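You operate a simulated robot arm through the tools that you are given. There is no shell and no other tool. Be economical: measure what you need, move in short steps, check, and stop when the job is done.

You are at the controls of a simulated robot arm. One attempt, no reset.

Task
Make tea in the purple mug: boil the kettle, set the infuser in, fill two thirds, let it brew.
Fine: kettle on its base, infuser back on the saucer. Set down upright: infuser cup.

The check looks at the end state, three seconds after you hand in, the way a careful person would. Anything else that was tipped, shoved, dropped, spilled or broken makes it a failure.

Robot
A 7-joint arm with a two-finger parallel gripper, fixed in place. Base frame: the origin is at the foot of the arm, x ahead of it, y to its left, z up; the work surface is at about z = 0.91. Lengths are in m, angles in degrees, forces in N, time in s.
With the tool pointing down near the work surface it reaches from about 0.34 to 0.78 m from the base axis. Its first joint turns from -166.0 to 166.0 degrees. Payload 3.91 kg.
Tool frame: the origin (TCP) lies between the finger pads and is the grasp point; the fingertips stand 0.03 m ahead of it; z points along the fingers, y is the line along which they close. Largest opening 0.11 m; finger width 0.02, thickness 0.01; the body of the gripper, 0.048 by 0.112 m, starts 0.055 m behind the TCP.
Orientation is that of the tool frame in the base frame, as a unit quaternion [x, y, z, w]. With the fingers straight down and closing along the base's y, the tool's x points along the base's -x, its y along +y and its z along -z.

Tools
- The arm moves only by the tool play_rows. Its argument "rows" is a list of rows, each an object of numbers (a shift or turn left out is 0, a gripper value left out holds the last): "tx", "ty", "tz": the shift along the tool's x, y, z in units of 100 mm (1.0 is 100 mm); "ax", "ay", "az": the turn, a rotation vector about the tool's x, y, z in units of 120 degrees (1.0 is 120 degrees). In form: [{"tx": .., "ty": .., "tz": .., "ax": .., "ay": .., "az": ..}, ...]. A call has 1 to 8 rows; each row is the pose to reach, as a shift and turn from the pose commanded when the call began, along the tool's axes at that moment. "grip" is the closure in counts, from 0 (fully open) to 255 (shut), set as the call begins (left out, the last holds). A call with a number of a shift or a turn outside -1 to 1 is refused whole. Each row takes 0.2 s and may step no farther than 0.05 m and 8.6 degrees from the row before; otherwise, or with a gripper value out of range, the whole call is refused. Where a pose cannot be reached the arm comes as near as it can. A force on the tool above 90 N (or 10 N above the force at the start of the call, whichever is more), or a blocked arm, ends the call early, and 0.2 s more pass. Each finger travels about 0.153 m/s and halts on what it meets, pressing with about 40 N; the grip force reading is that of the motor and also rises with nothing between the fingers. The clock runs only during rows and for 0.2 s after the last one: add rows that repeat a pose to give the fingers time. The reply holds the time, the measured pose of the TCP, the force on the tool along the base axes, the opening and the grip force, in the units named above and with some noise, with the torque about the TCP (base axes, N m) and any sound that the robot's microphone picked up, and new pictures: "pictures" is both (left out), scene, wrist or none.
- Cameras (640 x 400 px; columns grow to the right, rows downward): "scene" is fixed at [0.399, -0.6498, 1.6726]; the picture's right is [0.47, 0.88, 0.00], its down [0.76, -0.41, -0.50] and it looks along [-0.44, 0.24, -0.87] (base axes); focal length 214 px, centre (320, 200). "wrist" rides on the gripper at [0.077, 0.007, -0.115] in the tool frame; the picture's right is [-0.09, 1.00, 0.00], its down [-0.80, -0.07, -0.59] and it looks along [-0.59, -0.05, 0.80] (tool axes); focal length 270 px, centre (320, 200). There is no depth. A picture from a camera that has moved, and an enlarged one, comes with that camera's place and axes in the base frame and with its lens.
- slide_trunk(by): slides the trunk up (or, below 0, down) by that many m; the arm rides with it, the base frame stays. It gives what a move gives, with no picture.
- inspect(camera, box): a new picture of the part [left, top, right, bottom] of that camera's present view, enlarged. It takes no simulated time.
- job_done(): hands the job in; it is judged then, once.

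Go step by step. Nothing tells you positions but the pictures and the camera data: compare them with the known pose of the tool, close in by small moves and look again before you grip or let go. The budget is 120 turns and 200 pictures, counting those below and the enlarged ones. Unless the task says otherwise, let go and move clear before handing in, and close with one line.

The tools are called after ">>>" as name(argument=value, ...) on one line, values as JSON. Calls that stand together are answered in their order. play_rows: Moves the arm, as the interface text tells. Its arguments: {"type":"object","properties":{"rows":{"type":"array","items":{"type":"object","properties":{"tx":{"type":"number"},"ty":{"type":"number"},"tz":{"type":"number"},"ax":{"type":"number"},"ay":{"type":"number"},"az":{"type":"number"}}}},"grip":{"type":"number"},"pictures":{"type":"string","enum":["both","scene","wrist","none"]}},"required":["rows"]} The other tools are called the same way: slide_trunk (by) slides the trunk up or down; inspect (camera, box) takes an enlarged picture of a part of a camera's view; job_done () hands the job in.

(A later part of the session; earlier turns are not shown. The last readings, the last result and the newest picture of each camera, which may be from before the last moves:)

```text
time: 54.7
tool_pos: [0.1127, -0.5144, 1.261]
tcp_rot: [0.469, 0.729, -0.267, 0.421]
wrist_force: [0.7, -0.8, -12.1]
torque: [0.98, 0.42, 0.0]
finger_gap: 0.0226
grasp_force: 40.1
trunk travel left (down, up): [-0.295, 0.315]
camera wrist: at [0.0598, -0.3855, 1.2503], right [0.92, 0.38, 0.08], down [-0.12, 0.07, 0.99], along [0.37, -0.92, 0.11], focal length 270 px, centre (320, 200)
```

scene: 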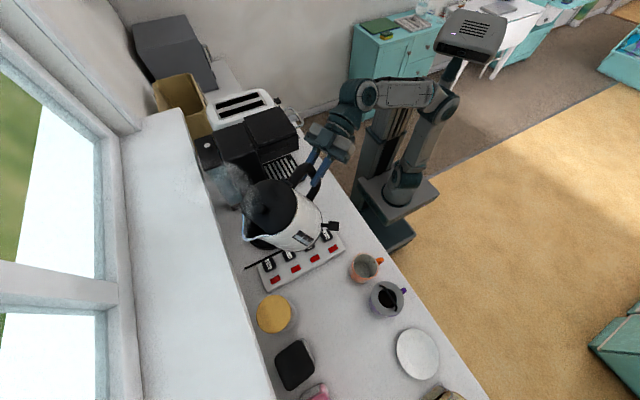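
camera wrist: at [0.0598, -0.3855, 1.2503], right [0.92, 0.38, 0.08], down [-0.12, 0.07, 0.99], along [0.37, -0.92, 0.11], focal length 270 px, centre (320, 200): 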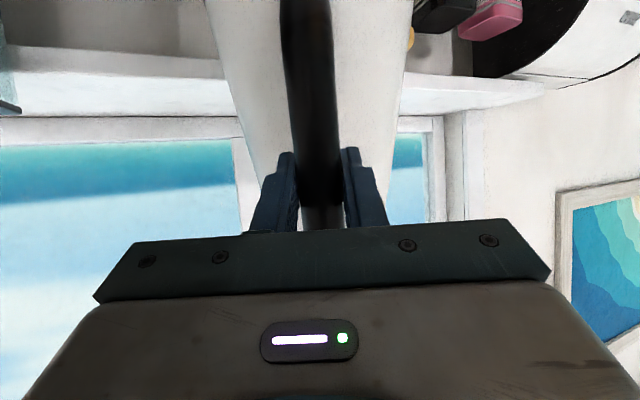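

The carry is going well; I continue toward the pour-ready position.

>>> play_rows(rows=[{"tx": 0.04, "ty": 0.27, "tz": -0.09}, {"tx": 0.085, "ty": 0.54, "tz": -0.18}, {"tx": 0.127, "ty": 0.8, "tz": -0.27}], pictures="none")

>>> play_rows(rows=[{"tx": 0.04, "ty": 0.27, "tz": -0.09}, {"tx": 0.085, "ty": 0.54, "tz": -0.18}, {"tx": 0.127, "ty": 0.8, "tz": -0.27}], pictures="none")

>>> play_rows(rows=[{"tx": 0.04, "ty": 0.27, "tz": -0.09}, {"tx": 0.085, "ty": 0.54, "tz": -0.18}, {"tx": 0.127, "ty": 0.8, "tz": -0.27}], pictures="none")

>>> play_rows(rows=[{"tx": 0.04, "ty": 0.27, "tz": -0.09}, {"tx": 0.085, "ty": 0.54, "tz": -0.18}, {"tx": 0.127, "ty": 0.8, "tz": -0.27}, {"tx": 0.127, "ty": 0.8, "tz": -0.27}], pictures="both")

>>> inspect(camera="scene", box=[300, 180, 480, 330])

```text
time: 55.5
tool_pos: [0.1739, -0.453, 1.2637]
tcp_rot: [0.468, 0.729, -0.266, 0.423]
wrist_force: [0.4, -0.3, -11.6]
torque: [0.91, 0.45, -0.02]
finger_gap: 0.0228
grasp_force: 40.3
trunk travel left (down, up): [-0.295, 0.315]
```

```text
time: 56.3
tool_pos: [0.2336, -0.3922, 1.2667]
tcp_rot: [0.468, 0.729, -0.267, 0.422]
wrist_force: [0.0, -0.2, -11.6]
torque: [0.91, 0.46, 0.01]
finger_gap: 0.0229
grasp_force: 39.7
trunk travel left (down, up): [-0.295, 0.315]
```

```text
time: 57.1
tool_pos: [0.2945, -0.3314, 1.2722]
tcp_rot: [0.469, 0.729, -0.267, 0.421]
wrist_force: [-0.2, 0.2, -11.9]
torque: [0.93, 0.51, 0.0]
finger_gap: 0.0229
grasp_force: 39.9
trunk travel left (down, up): [-0.295, 0.315]
```

```text
time: 58.1
tool_pos: [0.353, -0.2714, 1.2727]
tcp_rot: [0.468, 0.729, -0.267, 0.422]
wrist_force: [0.7, 0.9, -12.3]
torque: [0.97, 0.37, 0.01]
finger_gap: 0.023
grasp_force: 40.2
trunk travel left (down, up): [-0.295, 0.315]
camera wrist: at [0.3018, -0.1421, 1.2627], right [0.92, 0.38, 0.08], down [-0.12, 0.07, 0.99], along [0.37, -0.92, 0.11], focal length 270 px, centre (320, 200)
```

scene: 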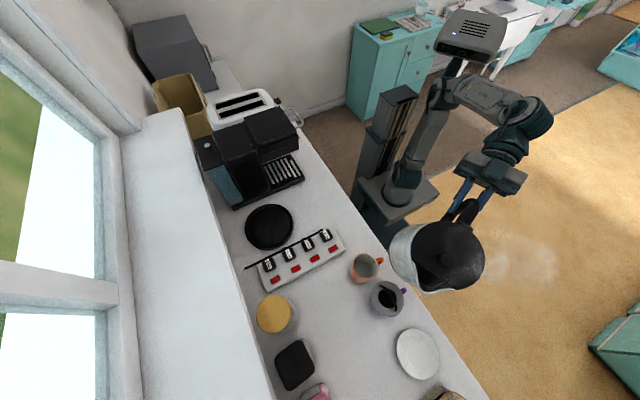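
wrist: 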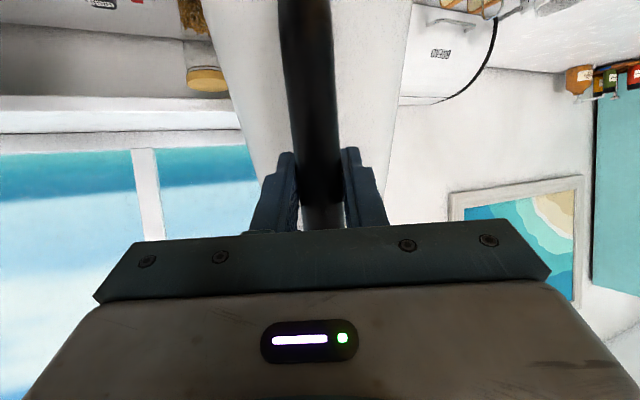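

```text
2.67 times, centred on (390, 255) of scene
camera zoom: at [0.399, -0.6498, 1.6726], right [0.47, 0.88, 0.0], down [0.76, -0.41, -0.5], along [-0.44, 0.24, -0.87], focal length 572 px, centre (133, 53)
```

zoom: 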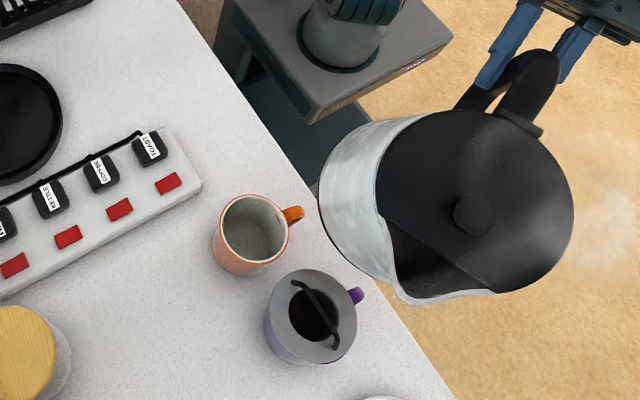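

The spout tip measures (0.442, -0.461, 1.240), and the kettle has settled about 27° nose-down relative to the tool. I pitch to about 50° while keeping the spout over the infuser opening, which should still be short of pouring.

>>> play_rows(rows=[{"tx": 0.1, "tz": 0.06, "ay": 0.05}, {"tx": 0.22, "tz": 0.12, "ay": 0.1}, {"tx": 0.34, "tz": 0.18, "ay": 0.145}, {"tx": 0.45, "tz": 0.238, "ay": 0.192}, {"tx": 0.45, "tz": 0.238, "ay": 0.192}], pictures="both")

>>> inspect(camera="scene", box=[320, 200, 480, 330])

```text
time: 59.3
tool_pos: [0.3526, -0.2701, 1.2224]
tcp_rot: [0.512, 0.799, -0.168, 0.269]
wrist_force: [0.5, -0.2, -12.3]
torque: [0.51, 0.24, -0.03]
finger_gap: 0.0231
grasp_force: 40.0
trunk travel left (down, up): [-0.295, 0.315]
camera wrist: at [0.304, -0.1477, 1.2667], right [0.93, 0.35, 0.06], down [0.05, -0.29, 0.96], along [0.35, -0.89, -0.29], focal length 270 px, centre (320, 200)
```

scene: 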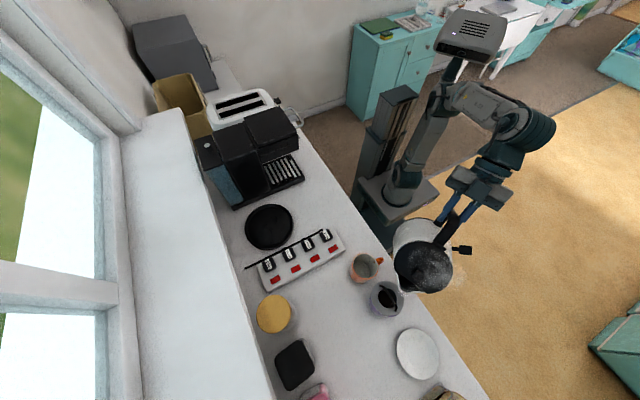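
wrist: 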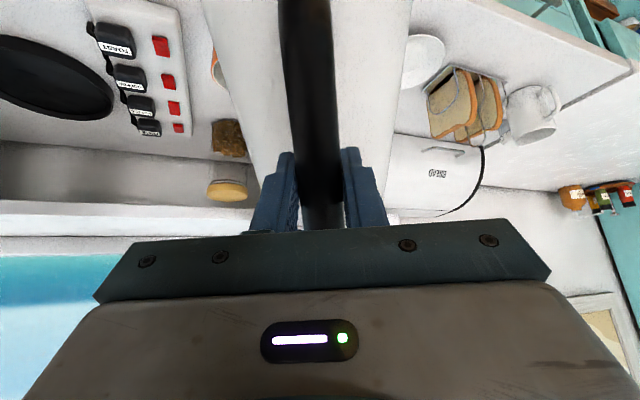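

```text
3.08 times, centred on (400, 265) of scene
camera zoom: at [0.399, -0.6498, 1.6726], right [0.47, 0.88, 0.0], down [0.76, -0.41, -0.5], along [-0.44, 0.24, -0.87], focal length 660 px, centre (74, 0)
```

zoom: 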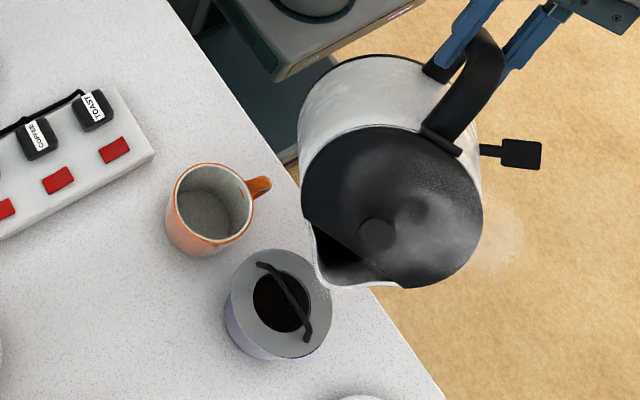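

The spout tip is now at (0.434, -0.444, 1.109), just short of the opening centre. I pitch 13° more, watching the weight.

>>> play_rows(rows=[{"tx": -0.11, "tz": 0.02, "ty": -0.01, "ay": 0.036}, {"tx": -0.22, "tz": 0.04, "ty": -0.01, "ay": 0.072}, {"tx": -0.332, "tz": 0.063, "ty": -0.014, "ay": 0.108}, {"tx": -0.332, "tz": 0.063, "ty": -0.014, "ay": 0.108}], pictures="none")

>>> inspect(camera="scene", box=[340, 220, 460, 330])

```text
time: 60.3
tool_pos: [0.3646, -0.2989, 1.2375]
tcp_rot: [0.528, 0.824, -0.109, 0.176]
wrist_force: [0.8, -0.5, -12.4]
torque: [0.12, 0.06, -0.01]
finger_gap: 0.0226
grasp_force: 39.8
trunk travel left (down, up): [-0.295, 0.315]
```

```text
3.64 times, centred on (400, 275) of scene
camera zoom: at [0.399, -0.6498, 1.6726], right [0.47, 0.88, 0.0], down [0.76, -0.41, -0.5], along [-0.44, 0.24, -0.87], focal length 780 px, centre (29, -73)
```

zoom: 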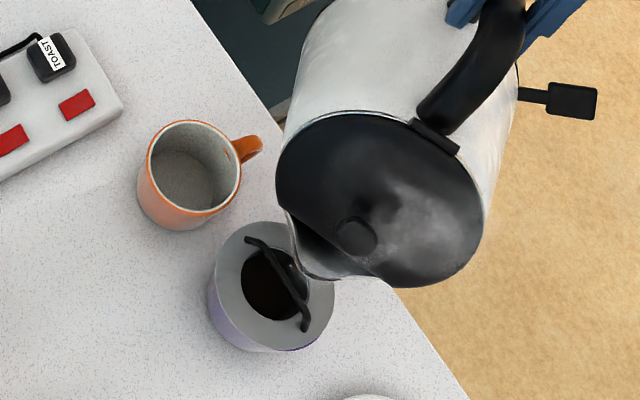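

>>> inspect(camera="scene", box=[375, 270, 435, 315])

```text
8.89 times, centred on (405, 292) of scene
camera zoom: at [0.399, -0.6498, 1.6726], right [0.47, 0.88, 0.0], down [0.76, -0.41, -0.5], along [-0.44, 0.24, -0.87], focal length 1906 px, centre (-436, -622)
```

zoom: 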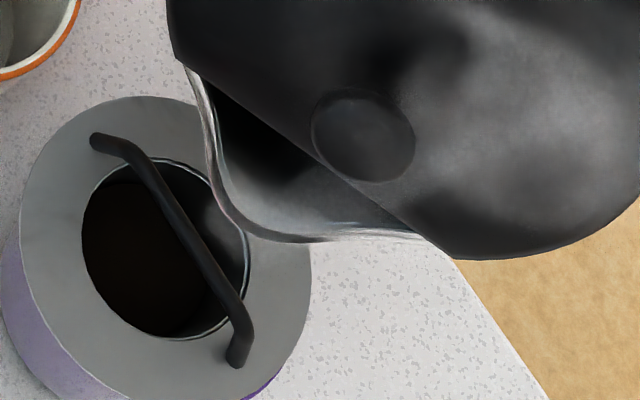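

Nothing is pouring yet, and a straight drop from the spout would land in the centre of the opening. I go lower, slightly back, and 6° more.

>>> play_rows(rows=[{"tx": -0.03, "tz": 0.08, "ay": 0.025}, {"tx": -0.066, "tz": 0.154, "ay": 0.05}, {"tx": -0.066, "tz": 0.154, "ay": 0.05}], pictures="none")

>>> inspect(camera="scene", box=[375, 260, 435, 315])

```text
time: 61.1
tool_pos: [0.3691, -0.3101, 1.226]
tcp_rot: [0.533, 0.832, -0.082, 0.132]
wrist_force: [-0.6, -0.1, -11.9]
torque: [0.03, 0.0, -0.01]
finger_gap: 0.023
grasp_force: 39.8
trunk travel left (down, up): [-0.295, 0.315]
```

```text
7.27 times, centred on (405, 288) of scene
camera zoom: at [0.399, -0.6498, 1.6726], right [0.47, 0.88, 0.0], down [0.76, -0.41, -0.5], along [-0.44, 0.24, -0.87], focal length 1560 px, centre (-298, -436)
```

zoom: 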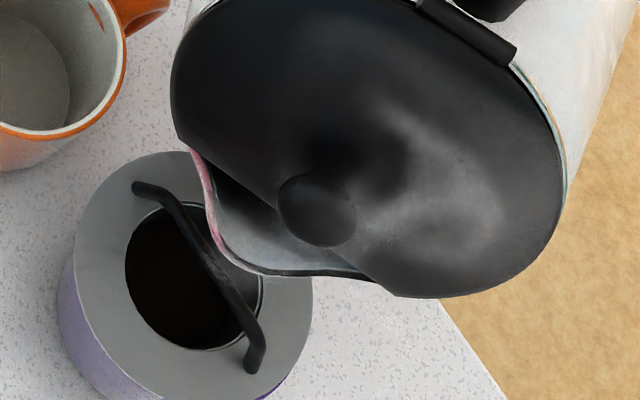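

Still no flow. The spout is right over the centre, so I add 5° while drawing back about 1 cm.

>>> play_rows(rows=[{"tx": -0.04, "tz": -0.08, "ay": 0.02}, {"tx": -0.084, "tz": -0.152, "ay": 0.042}, {"tx": -0.084, "tz": -0.152, "ay": 0.042}], pictures="none")

>>> inspect(camera="scene", box=[375, 260, 435, 315])

```text
time: 61.9
tool_pos: [0.3686, -0.3136, 1.2437]
tcp_rot: [0.536, 0.837, -0.057, 0.096]
wrist_force: [-0.2, -0.5, -12.5]
torque: [-0.09, -0.02, -0.02]
finger_gap: 0.0229
grasp_force: 40.6
trunk travel left (down, up): [-0.295, 0.315]
```

```text
7.27 times, centred on (405, 288) of scene
camera zoom: at [0.399, -0.6498, 1.6726], right [0.47, 0.88, 0.0], down [0.76, -0.41, -0.5], along [-0.44, 0.24, -0.87], focal length 1560 px, centre (-298, -436)
```

zoom: 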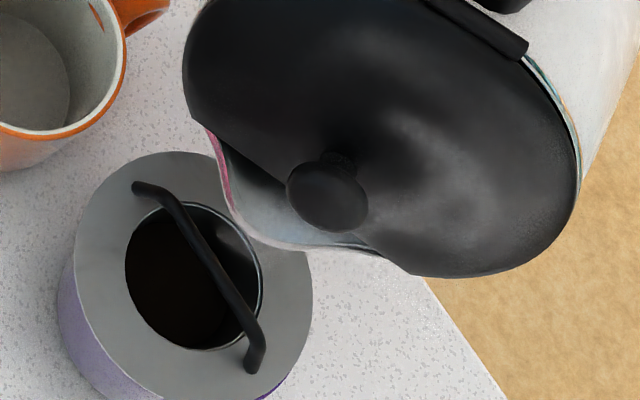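

>>> play_rows(rows=[{"tx": -0.04, "tz": -0.01, "ty": 0.01, "ay": 0.02}, {"tx": -0.082, "tz": -0.025, "ty": 0.02, "ay": 0.042}, {"tx": -0.082, "tz": -0.025, "ty": 0.02, "ay": 0.042}], pictures="none")

>>> inspect(camera="scene", box=[375, 260, 435, 315])

```text
time: 62.7
tool_pos: [0.3688, -0.3113, 1.2377]
tcp_rot: [0.537, 0.838, -0.047, 0.08]
wrist_force: [-1.0, -0.3, -11.7]
torque: [-0.1, -0.08, -0.01]
finger_gap: 0.023
grasp_force: 39.8
out of reach, approached as far as the arm can: row 1, 2, 3
trunk travel left (down, up): [-0.295, 0.315]
```

```text
7.27 times, centred on (405, 288) of scene
camera zoom: at [0.399, -0.6498, 1.6726], right [0.47, 0.88, 0.0], down [0.76, -0.41, -0.5], along [-0.44, 0.24, -0.87], focal length 1560 px, centre (-298, -436)
```

zoom: 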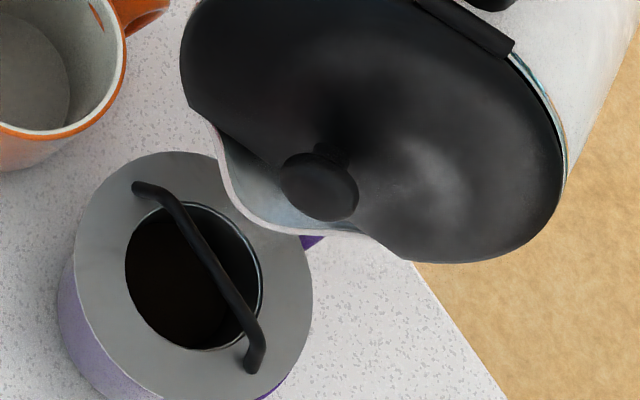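

The arm reached its limit because the trunk is low. I untilt about 10°, raise the trunk 0.2 m, and then bring the hand back down.

>>> play_rows(rows=[{"ay": -0.04}, {"ay": -0.08}, {"ay": -0.08}], pictures="none")

>>> slide_trunk(by=0.2)

>>> play_rows(rows=[{"tx": 0}], pictures="scene")

```text
time: 63.5
tool_pos: [0.3687, -0.3111, 1.2379]
tcp_rot: [0.533, 0.832, -0.079, 0.13]
wrist_force: [0.1, 1.2, -11.6]
torque: [0.09, 0.04, -0.02]
finger_gap: 0.023
grasp_force: 40.3
trunk travel left (down, up): [-0.295, 0.315]
```

```text
time: 65.6
tool_pos: [0.3694, -0.312, 1.4379]
tcp_rot: [0.533, 0.833, -0.078, 0.129]
wrist_force: [-1.0, 0.0, -12.6]
torque: [0.06, 0.01, -0.02]
finger_gap: 0.0229
grasp_force: 40.1
trunk travel left (down, up): [-0.495, 0.115]
```

```text
time: 66.0
tool_pos: [0.3686, -0.3114, 1.4378]
tcp_rot: [0.533, 0.832, -0.079, 0.13]
wrist_force: [0.5, 0.3, -12.2]
torque: [0.01, -0.01, 0.0]
finger_gap: 0.023
grasp_force: 39.7
trunk travel left (down, up): [-0.495, 0.115]
```

scene: 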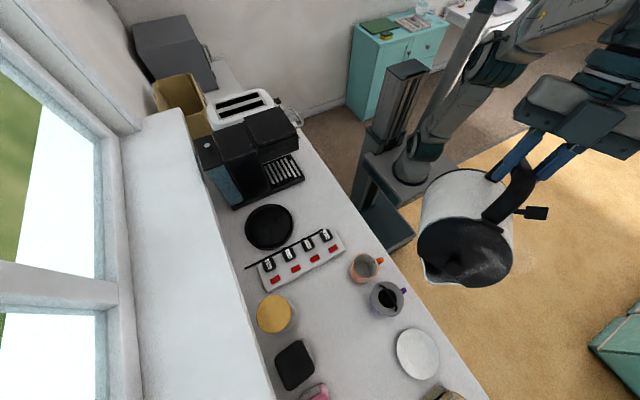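

The posture is fine. I lower 0.18 m back to pour height.

>>> play_rows(rows=[{"tx": 0.09, "tz": 0.286}, {"tx": 0.18, "tz": 0.573}, {"tx": 0.27, "tz": 0.859}], pictures="none")

>>> play_rows(rows=[{"tx": 0.09, "tz": 0.286}, {"tx": 0.18, "tz": 0.573}, {"tx": 0.27, "tz": 0.859}, {"tx": 0.27, "tz": 0.859}], pictures="scene")

>>> inspect(camera="scene", box=[375, 260, 435, 315])

```text
time: 66.8
tool_pos: [0.3696, -0.3121, 1.3472]
tcp_rot: [0.533, 0.832, -0.079, 0.13]
wrist_force: [-0.1, -0.3, -11.7]
torque: [0.03, 0.03, 0.0]
finger_gap: 0.0232
grasp_force: 40.1
trunk travel left (down, up): [-0.495, 0.115]
```

```text
time: 67.8
tool_pos: [0.3703, -0.3125, 1.2579]
tcp_rot: [0.533, 0.832, -0.08, 0.13]
wrist_force: [0.9, -1.0, -12.8]
torque: [0.04, 0.0, -0.01]
finger_gap: 0.0229
grasp_force: 39.9
trunk travel left (down, up): [-0.495, 0.115]
```

scene: 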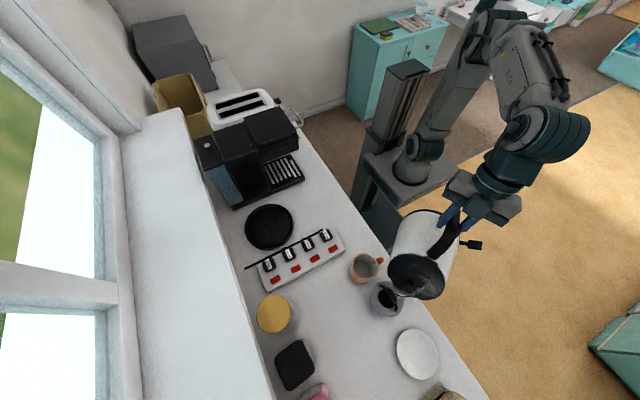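

```text
7.27 times, centred on (405, 288) of scene
camera zoom: at [0.399, -0.6498, 1.6726], right [0.47, 0.88, 0.0], down [0.76, -0.41, -0.5], along [-0.44, 0.24, -0.87], focal length 1560 px, centre (-298, -436)
```

zoom: 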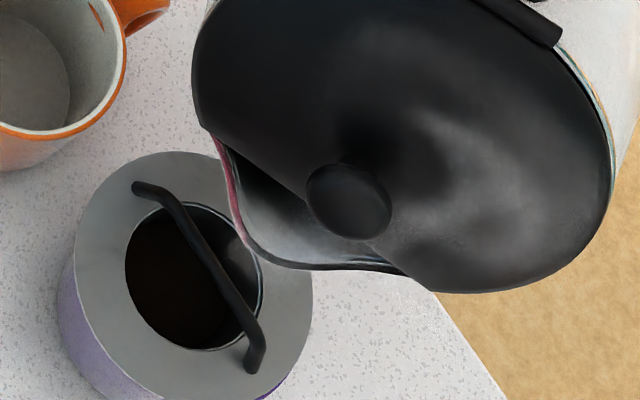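

The spout is at (0.435, -0.450, 1.089). I tilt 8° more and draw back, then go on in small steps while watching the weight.

>>> play_rows(rows=[{"tx": -0.03, "tz": 0.06, "ay": 0.035}, {"tx": -0.062, "tz": 0.124, "ay": 0.067}, {"tx": -0.062, "tz": 0.124, "ay": 0.067}], pictures="none")

>>> inspect(camera="scene", box=[375, 260, 435, 315])

```text
time: 68.6
tool_pos: [0.3744, -0.3213, 1.2474]
tcp_rot: [0.537, 0.839, -0.041, 0.07]
wrist_force: [-0.3, -0.5, -11.4]
torque: [-0.12, -0.07, -0.01]
finger_gap: 0.0229
grasp_force: 40.2
trunk travel left (down, up): [-0.495, 0.115]
```

```text
7.27 times, centred on (405, 288) of scene
camera zoom: at [0.399, -0.6498, 1.6726], right [0.47, 0.88, 0.0], down [0.76, -0.41, -0.5], along [-0.44, 0.24, -0.87], focal length 1560 px, centre (-298, -436)
```

zoom: 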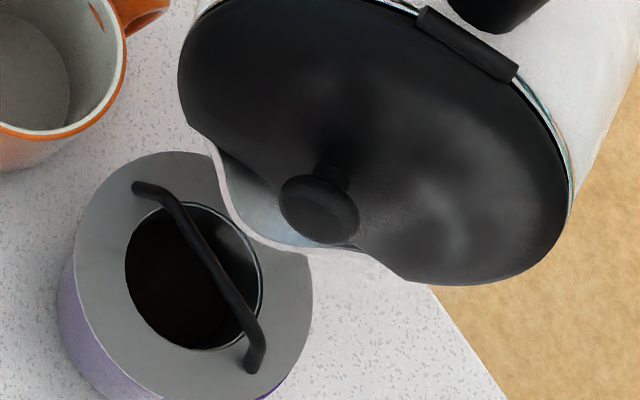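

>>> play_rows(rows=[{"tx": -0.06, "tz": -0.013, "ay": 0.017}, {"tx": -0.119, "tz": -0.027, "ay": 0.035}, {"tx": -0.119, "tz": -0.027, "ay": 0.035}], pictures="none")

>>> inspect(camera="scene", box=[375, 260, 435, 315])

```text
time: 69.4
tool_pos: [0.3788, -0.3306, 1.2529]
tcp_rot: [0.539, 0.841, -0.021, 0.041]
wrist_force: [0.5, -0.6, -11.1]
torque: [-0.24, -0.13, -0.01]
finger_gap: 0.0231
grasp_force: 39.7
trunk travel left (down, up): [-0.495, 0.115]
```

```text
7.27 times, centred on (405, 288) of scene
camera zoom: at [0.399, -0.6498, 1.6726], right [0.47, 0.88, 0.0], down [0.76, -0.41, -0.5], along [-0.44, 0.24, -0.87], focal length 1560 px, centre (-298, -436)
```

zoom: 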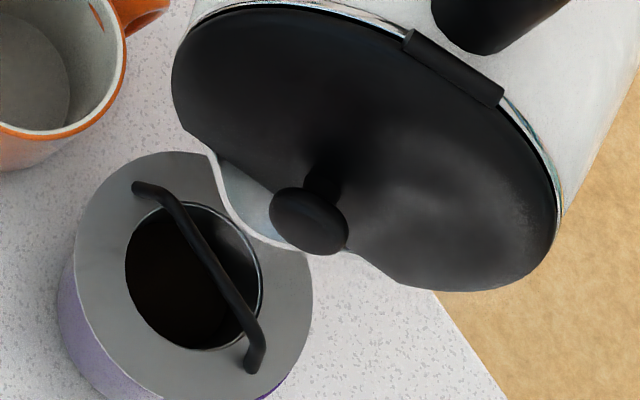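

>>> play_rows(rows=[{"tx": -0.08, "tz": -0.027, "ay": 0.021}, {"tx": -0.17, "tz": -0.055, "ay": 0.042}, {"tx": -0.17, "tz": -0.055, "ay": 0.042}], pictures="none")

>>> inspect(camera="scene", box=[375, 260, 435, 315])

```text
time: 70.2
tool_pos: [0.3867, -0.346, 1.2589]
tcp_rot: [0.539, 0.842, 0.002, 0.003]
wrist_force: [-1.2, -0.5, -12.2]
torque: [-0.33, -0.18, -0.01]
finger_gap: 0.0228
grasp_force: 39.8
trunk travel left (down, up): [-0.495, 0.115]
```

```text
7.27 times, centred on (405, 288) of scene
camera zoom: at [0.399, -0.6498, 1.6726], right [0.47, 0.88, 0.0], down [0.76, -0.41, -0.5], along [-0.44, 0.24, -0.87], focal length 1560 px, centre (-298, -436)
```

zoom: 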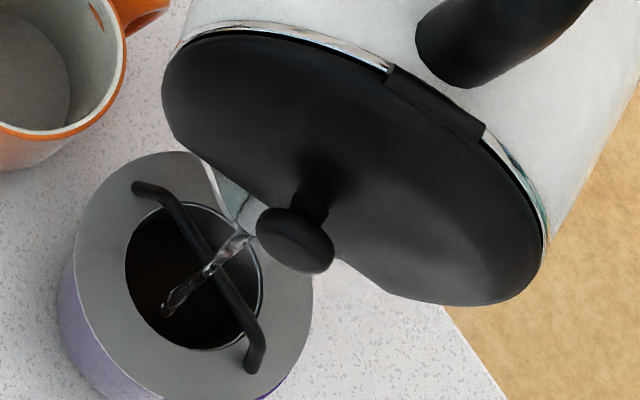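

The water is streaming into the infuser opening. I hold and sample the weight.

>>> play_rows(rows=[{"tx": 0}], pictures="none")

>>> play_rows(rows=[{"tx": 0}], pictures="none")

>>> inspect(camera="scene", box=[375, 260, 435, 315])

```text
time: 70.6
tool_pos: [0.3866, -0.346, 1.2596]
tcp_rot: [0.539, 0.843, 0.002, 0.003]
wrist_force: [-0.3, 0.2, -10.6]
torque: [-0.34, -0.15, 0.05]
finger_gap: 0.0229
grasp_force: 40.4
trunk travel left (down, up): [-0.495, 0.115]
```

```text
time: 71.0
tool_pos: [0.3863, -0.3463, 1.2589]
tcp_rot: [0.539, 0.842, 0.003, 0.004]
wrist_force: [0.4, 1.0, -11.4]
torque: [-0.34, -0.16, 0.01]
finger_gap: 0.0228
grasp_force: 40.0
trunk travel left (down, up): [-0.495, 0.115]
```

```text
7.27 times, centred on (405, 288) of scene
camera zoom: at [0.399, -0.6498, 1.6726], right [0.47, 0.88, 0.0], down [0.76, -0.41, -0.5], along [-0.44, 0.24, -0.87], focal length 1560 px, centre (-298, -436)
```

zoom: 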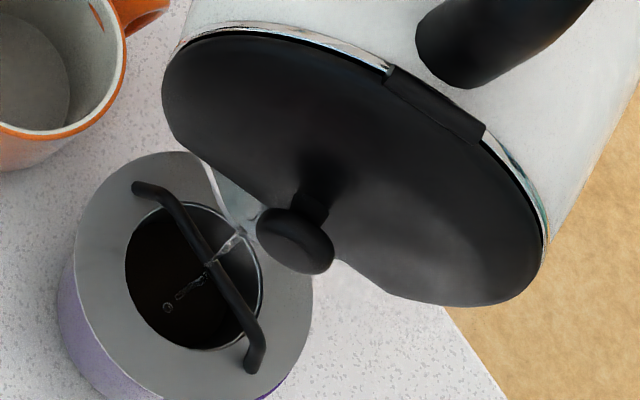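

The stream ebbs as the level reaches the lip. I tilt 3° more, holding the spout slightly back.

>>> play_rows(rows=[{"tx": -0.03, "tz": -0.025, "ay": 0.0125}, {"tx": -0.07, "tz": -0.053, "ay": 0.025}, {"tx": -0.07, "tz": -0.053, "ay": 0.025}], pictures="none")

>>> inspect(camera="scene", box=[375, 260, 435, 315])

>>> play_rows(rows=[{"tx": 0}, {"tx": 0}], pictures="none")

>>> play_rows(rows=[{"tx": 0}], pictures="none")

>>> inspect(camera="scene", box=[375, 260, 435, 315])

```text
time: 71.8
tool_pos: [0.3869, -0.353, 1.2645]
tcp_rot: [0.539, 0.842, 0.017, -0.018]
wrist_force: [-0.4, -0.3, -11.8]
torque: [-0.36, -0.24, 0.0]
finger_gap: 0.0231
grasp_force: 39.6
trunk travel left (down, up): [-0.495, 0.115]
```

```text
7.27 times, centred on (405, 288) of scene
camera zoom: at [0.399, -0.6498, 1.6726], right [0.47, 0.88, 0.0], down [0.76, -0.41, -0.5], along [-0.44, 0.24, -0.87], focal length 1560 px, centre (-298, -436)
```

zoom: 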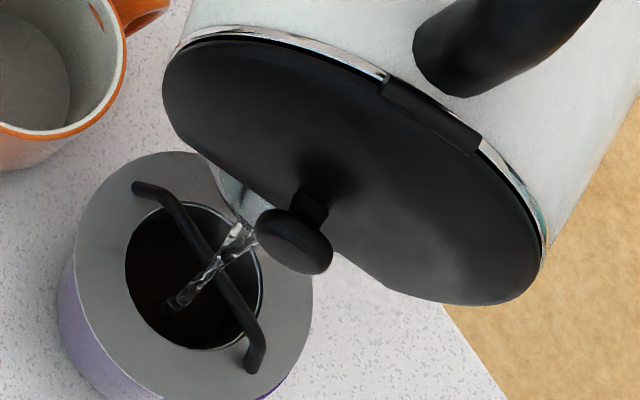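

```text
time: 72.4
tool_pos: [0.3888, -0.3525, 1.2639]
tcp_rot: [0.538, 0.842, 0.016, -0.019]
wrist_force: [-0.1, 1.0, -11.9]
torque: [-0.39, -0.22, 0.04]
finger_gap: 0.0229
grasp_force: 39.7
trunk travel left (down, up): [-0.495, 0.115]
```

```text
time: 72.8
tool_pos: [0.3882, -0.3509, 1.2646]
tcp_rot: [0.539, 0.842, 0.016, -0.019]
wrist_force: [-0.2, -0.2, -11.8]
torque: [-0.44, -0.21, -0.01]
finger_gap: 0.0227
grasp_force: 40.0
trunk travel left (down, up): [-0.495, 0.115]
```

```text
7.27 times, centred on (405, 288) of scene
camera zoom: at [0.399, -0.6498, 1.6726], right [0.47, 0.88, 0.0], down [0.76, -0.41, -0.5], along [-0.44, 0.24, -0.87], focal length 1560 px, centre (-298, -436)
```

zoom: 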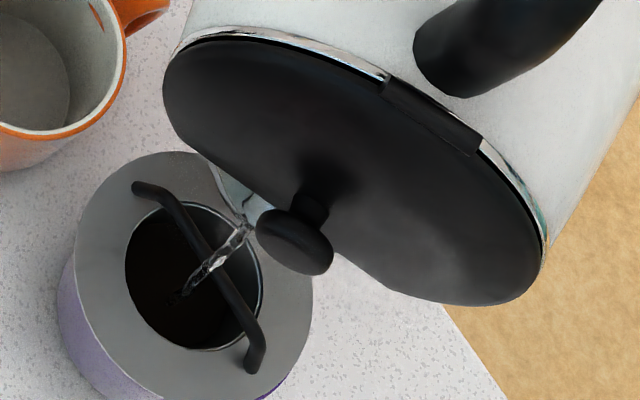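

>>> play_rows(rows=[{"tx": -0.068, "tz": -0.038, "ay": 0.017}, {"tx": -0.136, "tz": -0.077, "ay": 0.033}, {"tx": -0.136, "tz": -0.077, "ay": 0.033}], pictures="none")

>>> inspect(camera="scene", box=[375, 260, 435, 315])

>>> play_rows(rows=[{"tx": 0}, {"tx": 0}], pictures="none")

>>> play_rows(rows=[{"tx": 0}, {"tx": 0}], pictures="none")

>>> inspect(camera="scene", box=[375, 260, 435, 315])

```text
time: 73.6
tool_pos: [0.3949, -0.3646, 1.2718]
tcp_rot: [0.538, 0.841, 0.035, -0.048]
wrist_force: [-1.0, 0.4, -11.6]
torque: [-0.45, -0.22, -0.01]
finger_gap: 0.0228
grasp_force: 39.6
trunk travel left (down, up): [-0.495, 0.115]
```

```text
7.27 times, centred on (405, 288) of scene
camera zoom: at [0.399, -0.6498, 1.6726], right [0.47, 0.88, 0.0], down [0.76, -0.41, -0.5], along [-0.44, 0.24, -0.87], focal length 1560 px, centre (-298, -436)
```

zoom: 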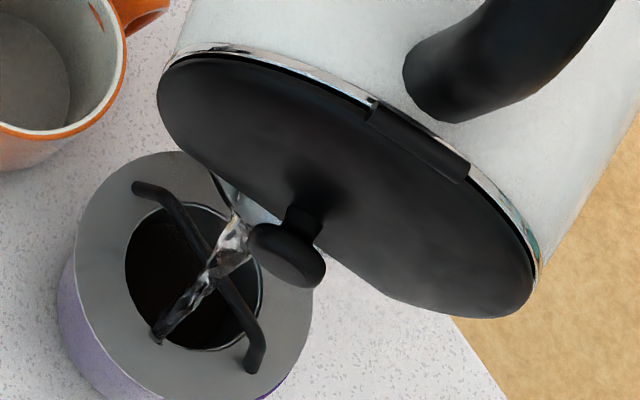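

```text
time: 74.2
tool_pos: [0.3935, -0.3648, 1.2716]
tcp_rot: [0.538, 0.841, 0.036, -0.048]
wrist_force: [-0.2, 0.0, -11.4]
torque: [-0.46, -0.22, -0.01]
finger_gap: 0.0231
grasp_force: 40.2
trunk travel left (down, up): [-0.495, 0.115]
```

```text
time: 74.8
tool_pos: [0.3945, -0.3642, 1.2716]
tcp_rot: [0.538, 0.841, 0.035, -0.048]
wrist_force: [0.0, -0.4, -11.9]
torque: [-0.42, -0.21, -0.03]
finger_gap: 0.023
grasp_force: 39.5
trunk travel left (down, up): [-0.495, 0.115]
```

```text
7.27 times, centred on (405, 288) of scene
camera zoom: at [0.399, -0.6498, 1.6726], right [0.47, 0.88, 0.0], down [0.76, -0.41, -0.5], along [-0.44, 0.24, -0.87], focal length 1560 px, centre (-298, -436)
```

zoom: 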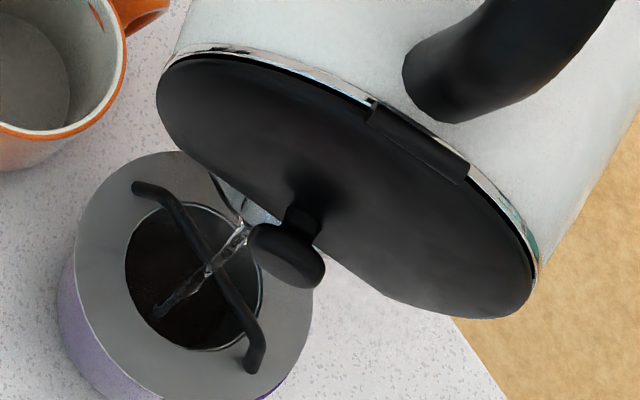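

Flow lands inside the opening each time. I continue tilting 4° but with the spout drawn back a little more.

>>> play_rows(rows=[{"tx": -0.035, "tz": -0.04, "ay": 0.017}, {"tx": -0.071, "tz": -0.08, "ay": 0.033}, {"tx": -0.071, "tz": -0.08, "ay": 0.033}], pictures="none")

>>> inspect(camera="scene", box=[375, 260, 435, 315])

>>> play_rows(rows=[{"tx": 0}, {"tx": 0}], pictures="none")

>>> play_rows(rows=[{"tx": 0}, {"tx": 0}], pictures="none")

>>> play_rows(rows=[{"tx": 0}, {"tx": 0}], pictures="none")

>>> inspect(camera="scene", box=[375, 260, 435, 315])

```text
time: 75.6
tool_pos: [0.3974, -0.3725, 1.2784]
tcp_rot: [0.536, 0.839, 0.053, -0.077]
wrist_force: [-0.7, 0.3, -10.0]
torque: [-0.48, -0.25, -0.03]
finger_gap: 0.0229
grasp_force: 40.0
trunk travel left (down, up): [-0.495, 0.115]
```

```text
7.27 times, centred on (405, 288) of scene
camera zoom: at [0.399, -0.6498, 1.6726], right [0.47, 0.88, 0.0], down [0.76, -0.41, -0.5], along [-0.44, 0.24, -0.87], focal length 1560 px, centre (-298, -436)
```

zoom: 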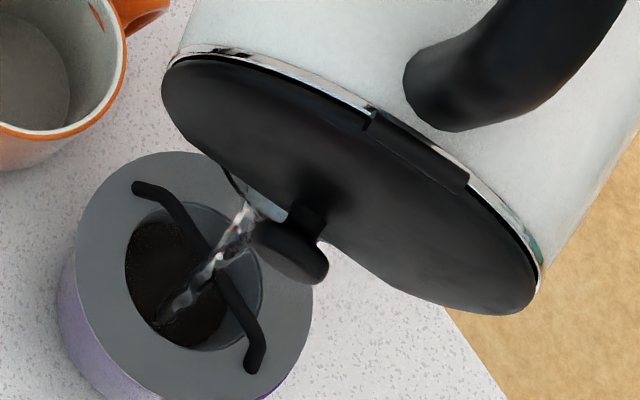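

```text
time: 76.2
tool_pos: [0.3986, -0.3723, 1.2795]
tcp_rot: [0.538, 0.838, 0.053, -0.077]
wrist_force: [0.4, 0.2, -10.1]
torque: [-0.48, -0.23, 0.02]
finger_gap: 0.0231
grasp_force: 40.5
trunk travel left (down, up): [-0.495, 0.115]
```

```text
time: 76.8
tool_pos: [0.398, -0.3734, 1.2784]
tcp_rot: [0.537, 0.838, 0.053, -0.076]
wrist_force: [0.6, 0.4, -10.2]
torque: [-0.5, -0.23, -0.03]
finger_gap: 0.0229
grasp_force: 39.8
trunk travel left (down, up): [-0.495, 0.115]
```

```text
time: 77.4
tool_pos: [0.3987, -0.3706, 1.2795]
tcp_rot: [0.536, 0.839, 0.053, -0.076]
wrist_force: [-0.1, 0.6, -9.4]
torque: [-0.48, -0.23, 0.02]
finger_gap: 0.0227
grasp_force: 40.2
trunk travel left (down, up): [-0.495, 0.115]
```

```text
7.27 times, centred on (405, 288) of scene
camera zoom: at [0.399, -0.6498, 1.6726], right [0.47, 0.88, 0.0], down [0.76, -0.41, -0.5], along [-0.44, 0.24, -0.87], focal length 1560 px, centre (-298, -436)
```

zoom: 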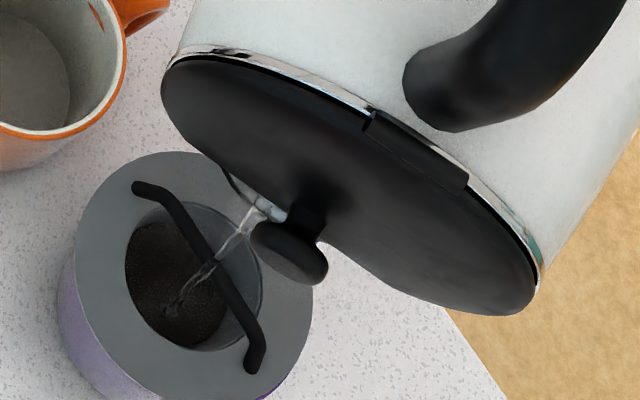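

The weight reads near 10 N now, against a baseline of about 11.8 N. I take a closer look at the level and more weight samples before continuing.

>>> play_rows(rows=[{"tx": 0}], pictures="none")

>>> play_rows(rows=[{"tx": 0}], pictures="none")

>>> play_rows(rows=[{"tx": 0}], pictures="none")

>>> inspect(camera="scene", box=[378, 280, 408, 310])

```text
time: 77.8
tool_pos: [0.3968, -0.3717, 1.2787]
tcp_rot: [0.536, 0.839, 0.053, -0.077]
wrist_force: [0.1, 0.2, -10.4]
torque: [-0.47, -0.24, -0.01]
finger_gap: 0.0228
grasp_force: 39.8
trunk travel left (down, up): [-0.495, 0.115]
```

```text
time: 78.2
tool_pos: [0.3977, -0.3718, 1.2794]
tcp_rot: [0.537, 0.839, 0.052, -0.076]
wrist_force: [0.5, -0.6, -9.9]
torque: [-0.48, -0.24, -0.02]
finger_gap: 0.0228
grasp_force: 39.7
trunk travel left (down, up): [-0.495, 0.115]
```

```text
time: 78.6
tool_pos: [0.3963, -0.3716, 1.2786]
tcp_rot: [0.537, 0.839, 0.053, -0.077]
wrist_force: [-0.6, -0.1, -10.7]
torque: [-0.47, -0.25, 0.0]
finger_gap: 0.0228
grasp_force: 40.2
trunk travel left (down, up): [-0.495, 0.115]
```

```text
13.33 times, centred on (393, 295) of scene
camera zoom: at [0.399, -0.6498, 1.6726], right [0.47, 0.88, 0.0], down [0.76, -0.41, -0.5], along [-0.44, 0.24, -0.87], focal length 2860 px, centre (-653, -1067)
```

zoom: 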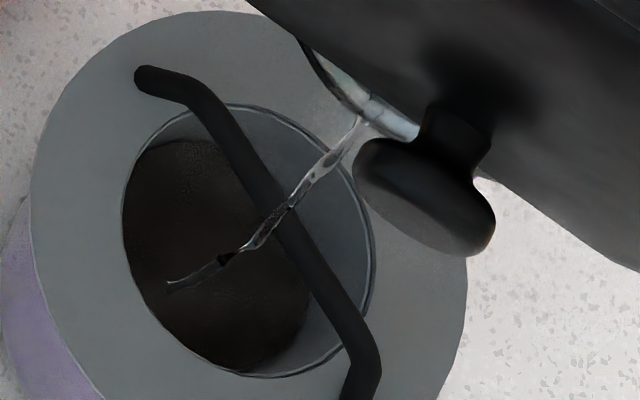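

A dark liquid surface is visible at roughly half depth, which matches about 0.16 kg poured. A bit more is needed, so I tilt 1.5° and recheck.

>>> play_rows(rows=[{"tx": -0.044, "tz": -0.036, "ay": 0.0125}, {"tx": -0.044, "tz": -0.036, "ay": 0.0125}], pictures="none")

>>> play_rows(rows=[{"tx": 0}], pictures="none")

>>> play_rows(rows=[{"tx": 0}], pictures="none")

>>> inspect(camera="scene", box=[378, 280, 408, 310])

```text
time: 79.2
tool_pos: [0.3991, -0.376, 1.2808]
tcp_rot: [0.535, 0.838, 0.06, -0.088]
wrist_force: [0.0, 0.1, -9.6]
torque: [-0.5, -0.24, -0.01]
finger_gap: 0.0229
grasp_force: 40.1
trunk travel left (down, up): [-0.495, 0.115]
```

```text
time: 79.6
tool_pos: [0.4004, -0.3764, 1.2824]
tcp_rot: [0.535, 0.838, 0.06, -0.087]
wrist_force: [0.0, 0.5, -10.0]
torque: [-0.48, -0.27, -0.02]
finger_gap: 0.0227
grasp_force: 40.1
trunk travel left (down, up): [-0.495, 0.115]
```

```text
time: 80.0
tool_pos: [0.4001, -0.3753, 1.2815]
tcp_rot: [0.535, 0.838, 0.06, -0.088]
wrist_force: [-0.6, 0.1, -9.1]
torque: [-0.5, -0.21, 0.01]
finger_gap: 0.0229
grasp_force: 39.6
trunk travel left (down, up): [-0.495, 0.115]
```

```text
13.33 times, centred on (393, 295) of scene
camera zoom: at [0.399, -0.6498, 1.6726], right [0.47, 0.88, 0.0], down [0.76, -0.41, -0.5], along [-0.44, 0.24, -0.87], focal length 2860 px, centre (-653, -1067)
```

zoom: 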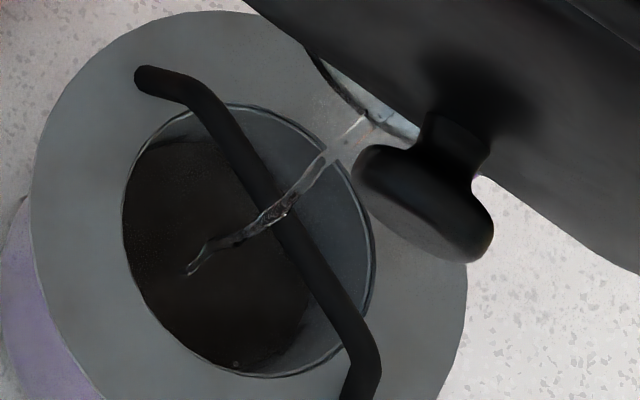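

Averaged weights now put the pour at about 0.22 to 0.23 kg, near two thirds. I stop by untilting 24° with the spout kept over the mug, then check the level.

>>> play_rows(rows=[{"tx": 0.16, "tz": 0.06, "ay": -0.06}, {"tx": 0.36, "tz": 0.15, "ay": -0.11}, {"tx": 0.57, "tz": 0.26, "ay": -0.16}, {"tx": 0.779, "tz": 0.373, "ay": -0.2}, {"tx": 0.779, "tz": 0.373, "ay": -0.2}], pictures="scene")

>>> play_rows(rows=[{"tx": 0}], pictures="none")

>>> play_rows(rows=[{"tx": 0}], pictures="none")

>>> play_rows(rows=[{"tx": 0}], pictures="none")

>>> inspect(camera="scene", box=[370, 275, 415, 320])

```text
time: 81.2
tool_pos: [0.3637, -0.3, 1.2606]
tcp_rot: [0.536, 0.838, -0.053, 0.089]
wrist_force: [-0.3, -0.2, -10.1]
torque: [-0.07, -0.03, 0.0]
finger_gap: 0.0228
grasp_force: 40.3
trunk travel left (down, up): [-0.495, 0.115]
```

scene: 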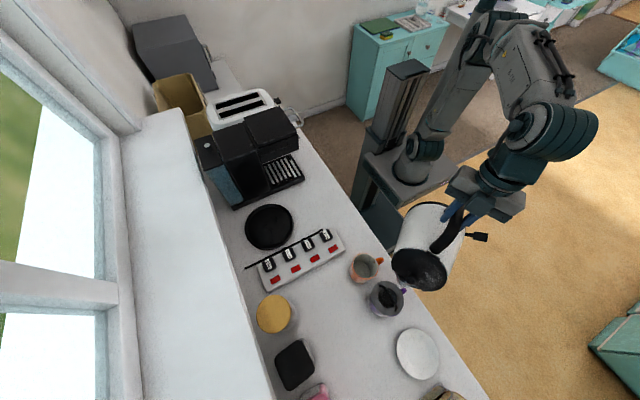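

```text
time: 81.6
tool_pos: [0.364, -0.3005, 1.2616]
tcp_rot: [0.536, 0.838, -0.053, 0.089]
wrist_force: [0.0, 0.6, -9.1]
torque: [-0.08, -0.06, 0.02]
finger_gap: 0.0228
grasp_force: 40.1
trunk travel left (down, up): [-0.495, 0.115]
```

```text
time: 82.0
tool_pos: [0.3635, -0.299, 1.2609]
tcp_rot: [0.536, 0.838, -0.052, 0.089]
wrist_force: [-0.2, -0.3, -8.7]
torque: [-0.08, -0.02, -0.03]
finger_gap: 0.023
grasp_force: 39.9
trunk travel left (down, up): [-0.495, 0.115]
```

```text
time: 82.4
tool_pos: [0.3644, -0.2989, 1.2619]
tcp_rot: [0.536, 0.838, -0.053, 0.088]
wrist_force: [-0.2, 0.0, -9.8]
torque: [-0.11, -0.06, 0.02]
finger_gap: 0.0227
grasp_force: 40.0
trunk travel left (down, up): [-0.495, 0.115]
```

```text
8.89 times, centred on (392, 298) of scene
camera zoom: at [0.399, -0.6498, 1.6726], right [0.47, 0.88, 0.0], down [0.76, -0.41, -0.5], along [-0.44, 0.24, -0.87], focal length 1906 px, centre (-324, -667)
```

zoom: 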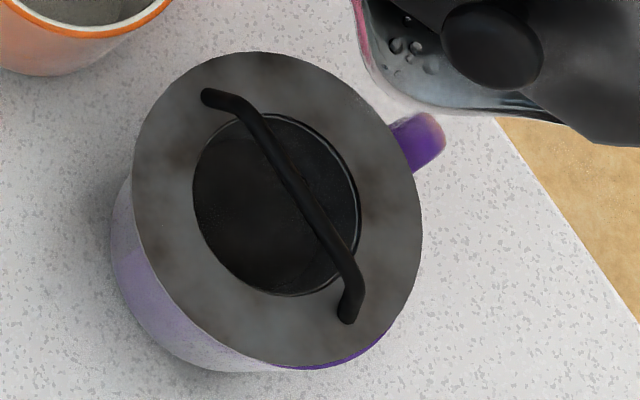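

>>> inspect(camera="scene", box=[380, 282, 402, 304])

>>> inspect(camera="wrist", box=[0, 0, 640, 240])

```text
16.00 times, centred on (391, 293) of scene
camera zoom: at [0.399, -0.6498, 1.6726], right [0.47, 0.88, 0.0], down [0.76, -0.41, -0.5], along [-0.44, 0.24, -0.87], focal length 3432 px, centre (-816, -1288)
```

zoom: 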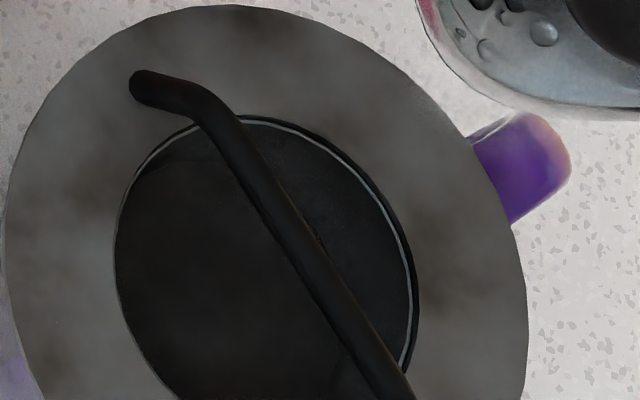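

```text
1.00 times, centred on (320, 120) of wrist (not enlarged: the box is as wide or as high as the picture)
camera zoom: at [0.3282, -0.2053, 1.3565], right [0.94, 0.34, 0.02], down [0.21, -0.63, 0.74], along [0.27, -0.7, -0.67], focal length 270 px, centre (320, 280)
```

zoom: 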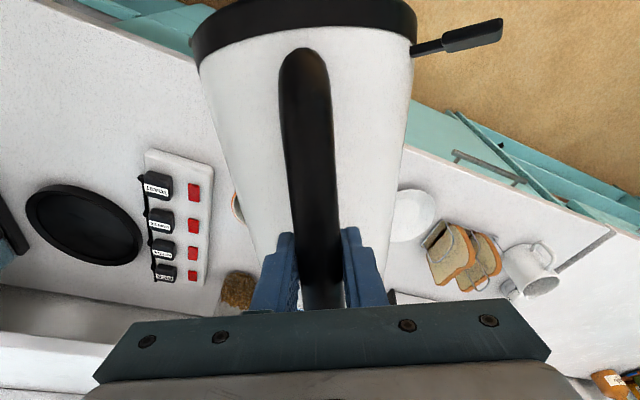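

No spill is visible and the weight confirms about 0.24 kg poured. While it brews I take the kettle back: raise first, then bring it near level high above everything.

>>> play_rows(rows=[{"tx": -0.07, "tz": -0.32}, {"tx": -0.14, "tz": -0.65}, {"tx": -0.213, "tz": -0.977}], pictures="none")

>>> play_rows(rows=[{"tx": -0.07, "tz": -0.32}, {"tx": -0.14, "tz": -0.65}, {"tx": -0.19, "tz": -0.9}], pictures="none")

>>> play_rows(rows=[{"ay": -0.06}, {"ay": -0.12}, {"ay": -0.18}, {"ay": -0.24}, {"ay": -0.3}, {"ay": -0.36}, {"ay": -0.42}, {"ay": -0.42}], pictures="both")

>>> inspect(camera="scene", box=[340, 240, 440, 330])

```text
time: 83.2
tool_pos: [0.3644, -0.3007, 1.3622]
tcp_rot: [0.536, 0.838, -0.052, 0.087]
wrist_force: [0.0, 0.5, -9.8]
torque: [-0.05, -0.04, 0.02]
finger_gap: 0.0229
grasp_force: 40.5
trunk travel left (down, up): [-0.495, 0.115]
```

```text
time: 84.0
tool_pos: [0.3613, -0.3002, 1.4485]
tcp_rot: [0.537, 0.837, -0.053, 0.088]
wrist_force: [-0.6, 0.5, -9.8]
torque: [-0.07, -0.05, -0.01]
finger_gap: 0.0225
grasp_force: 39.9
out of reach, approached as far as the arm can: row 3
trunk travel left (down, up): [-0.495, 0.115]
```

```text
time: 85.8
tool_pos: [0.3636, -0.3016, 1.4486]
tcp_rot: [0.462, 0.72, -0.276, 0.437]
wrist_force: [-0.6, -0.3, -8.8]
torque: [0.76, 0.35, -0.02]
finger_gap: 0.0232
grasp_force: 39.5
trunk travel left (down, up): [-0.495, 0.115]
camera wrist: at [0.3107, -0.171, 1.4315], right [0.92, 0.38, 0.08], down [-0.13, 0.11, 0.99], along [0.37, -0.92, 0.15], focal length 270 px, centre (320, 200)
```

scene: 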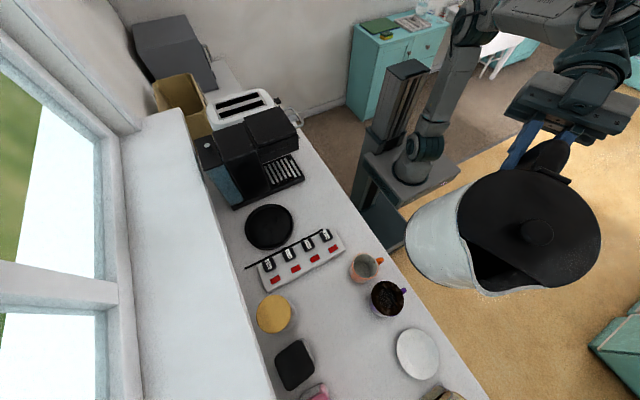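
wrist: 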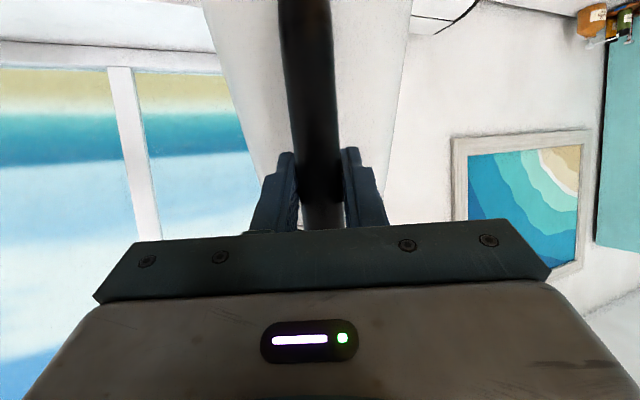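

```text
4.44 times, centred on (390, 285) of scene
camera zoom: at [0.399, -0.6498, 1.6726], right [0.47, 0.88, 0.0], down [0.76, -0.41, -0.5], along [-0.44, 0.24, -0.87], focal length 953 px, centre (9, -178)
```

zoom: 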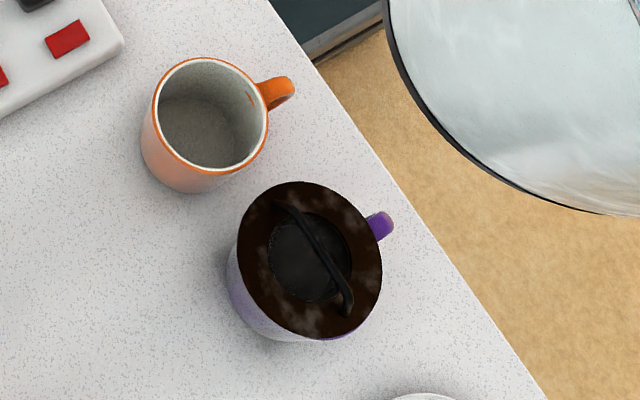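

The infuser flange now looks brown, so I enlarge it to understand that.

>>> inspect(camera="scene", box=[368, 275, 412, 322])

```text
8.51 times, centred on (390, 298) of scene
camera zoom: at [0.399, -0.6498, 1.6726], right [0.47, 0.88, 0.0], down [0.76, -0.41, -0.5], along [-0.44, 0.24, -0.87], focal length 1825 px, centre (-276, -638)
```

zoom: 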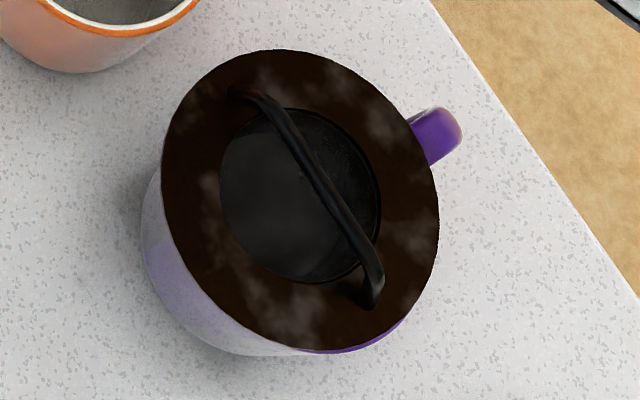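

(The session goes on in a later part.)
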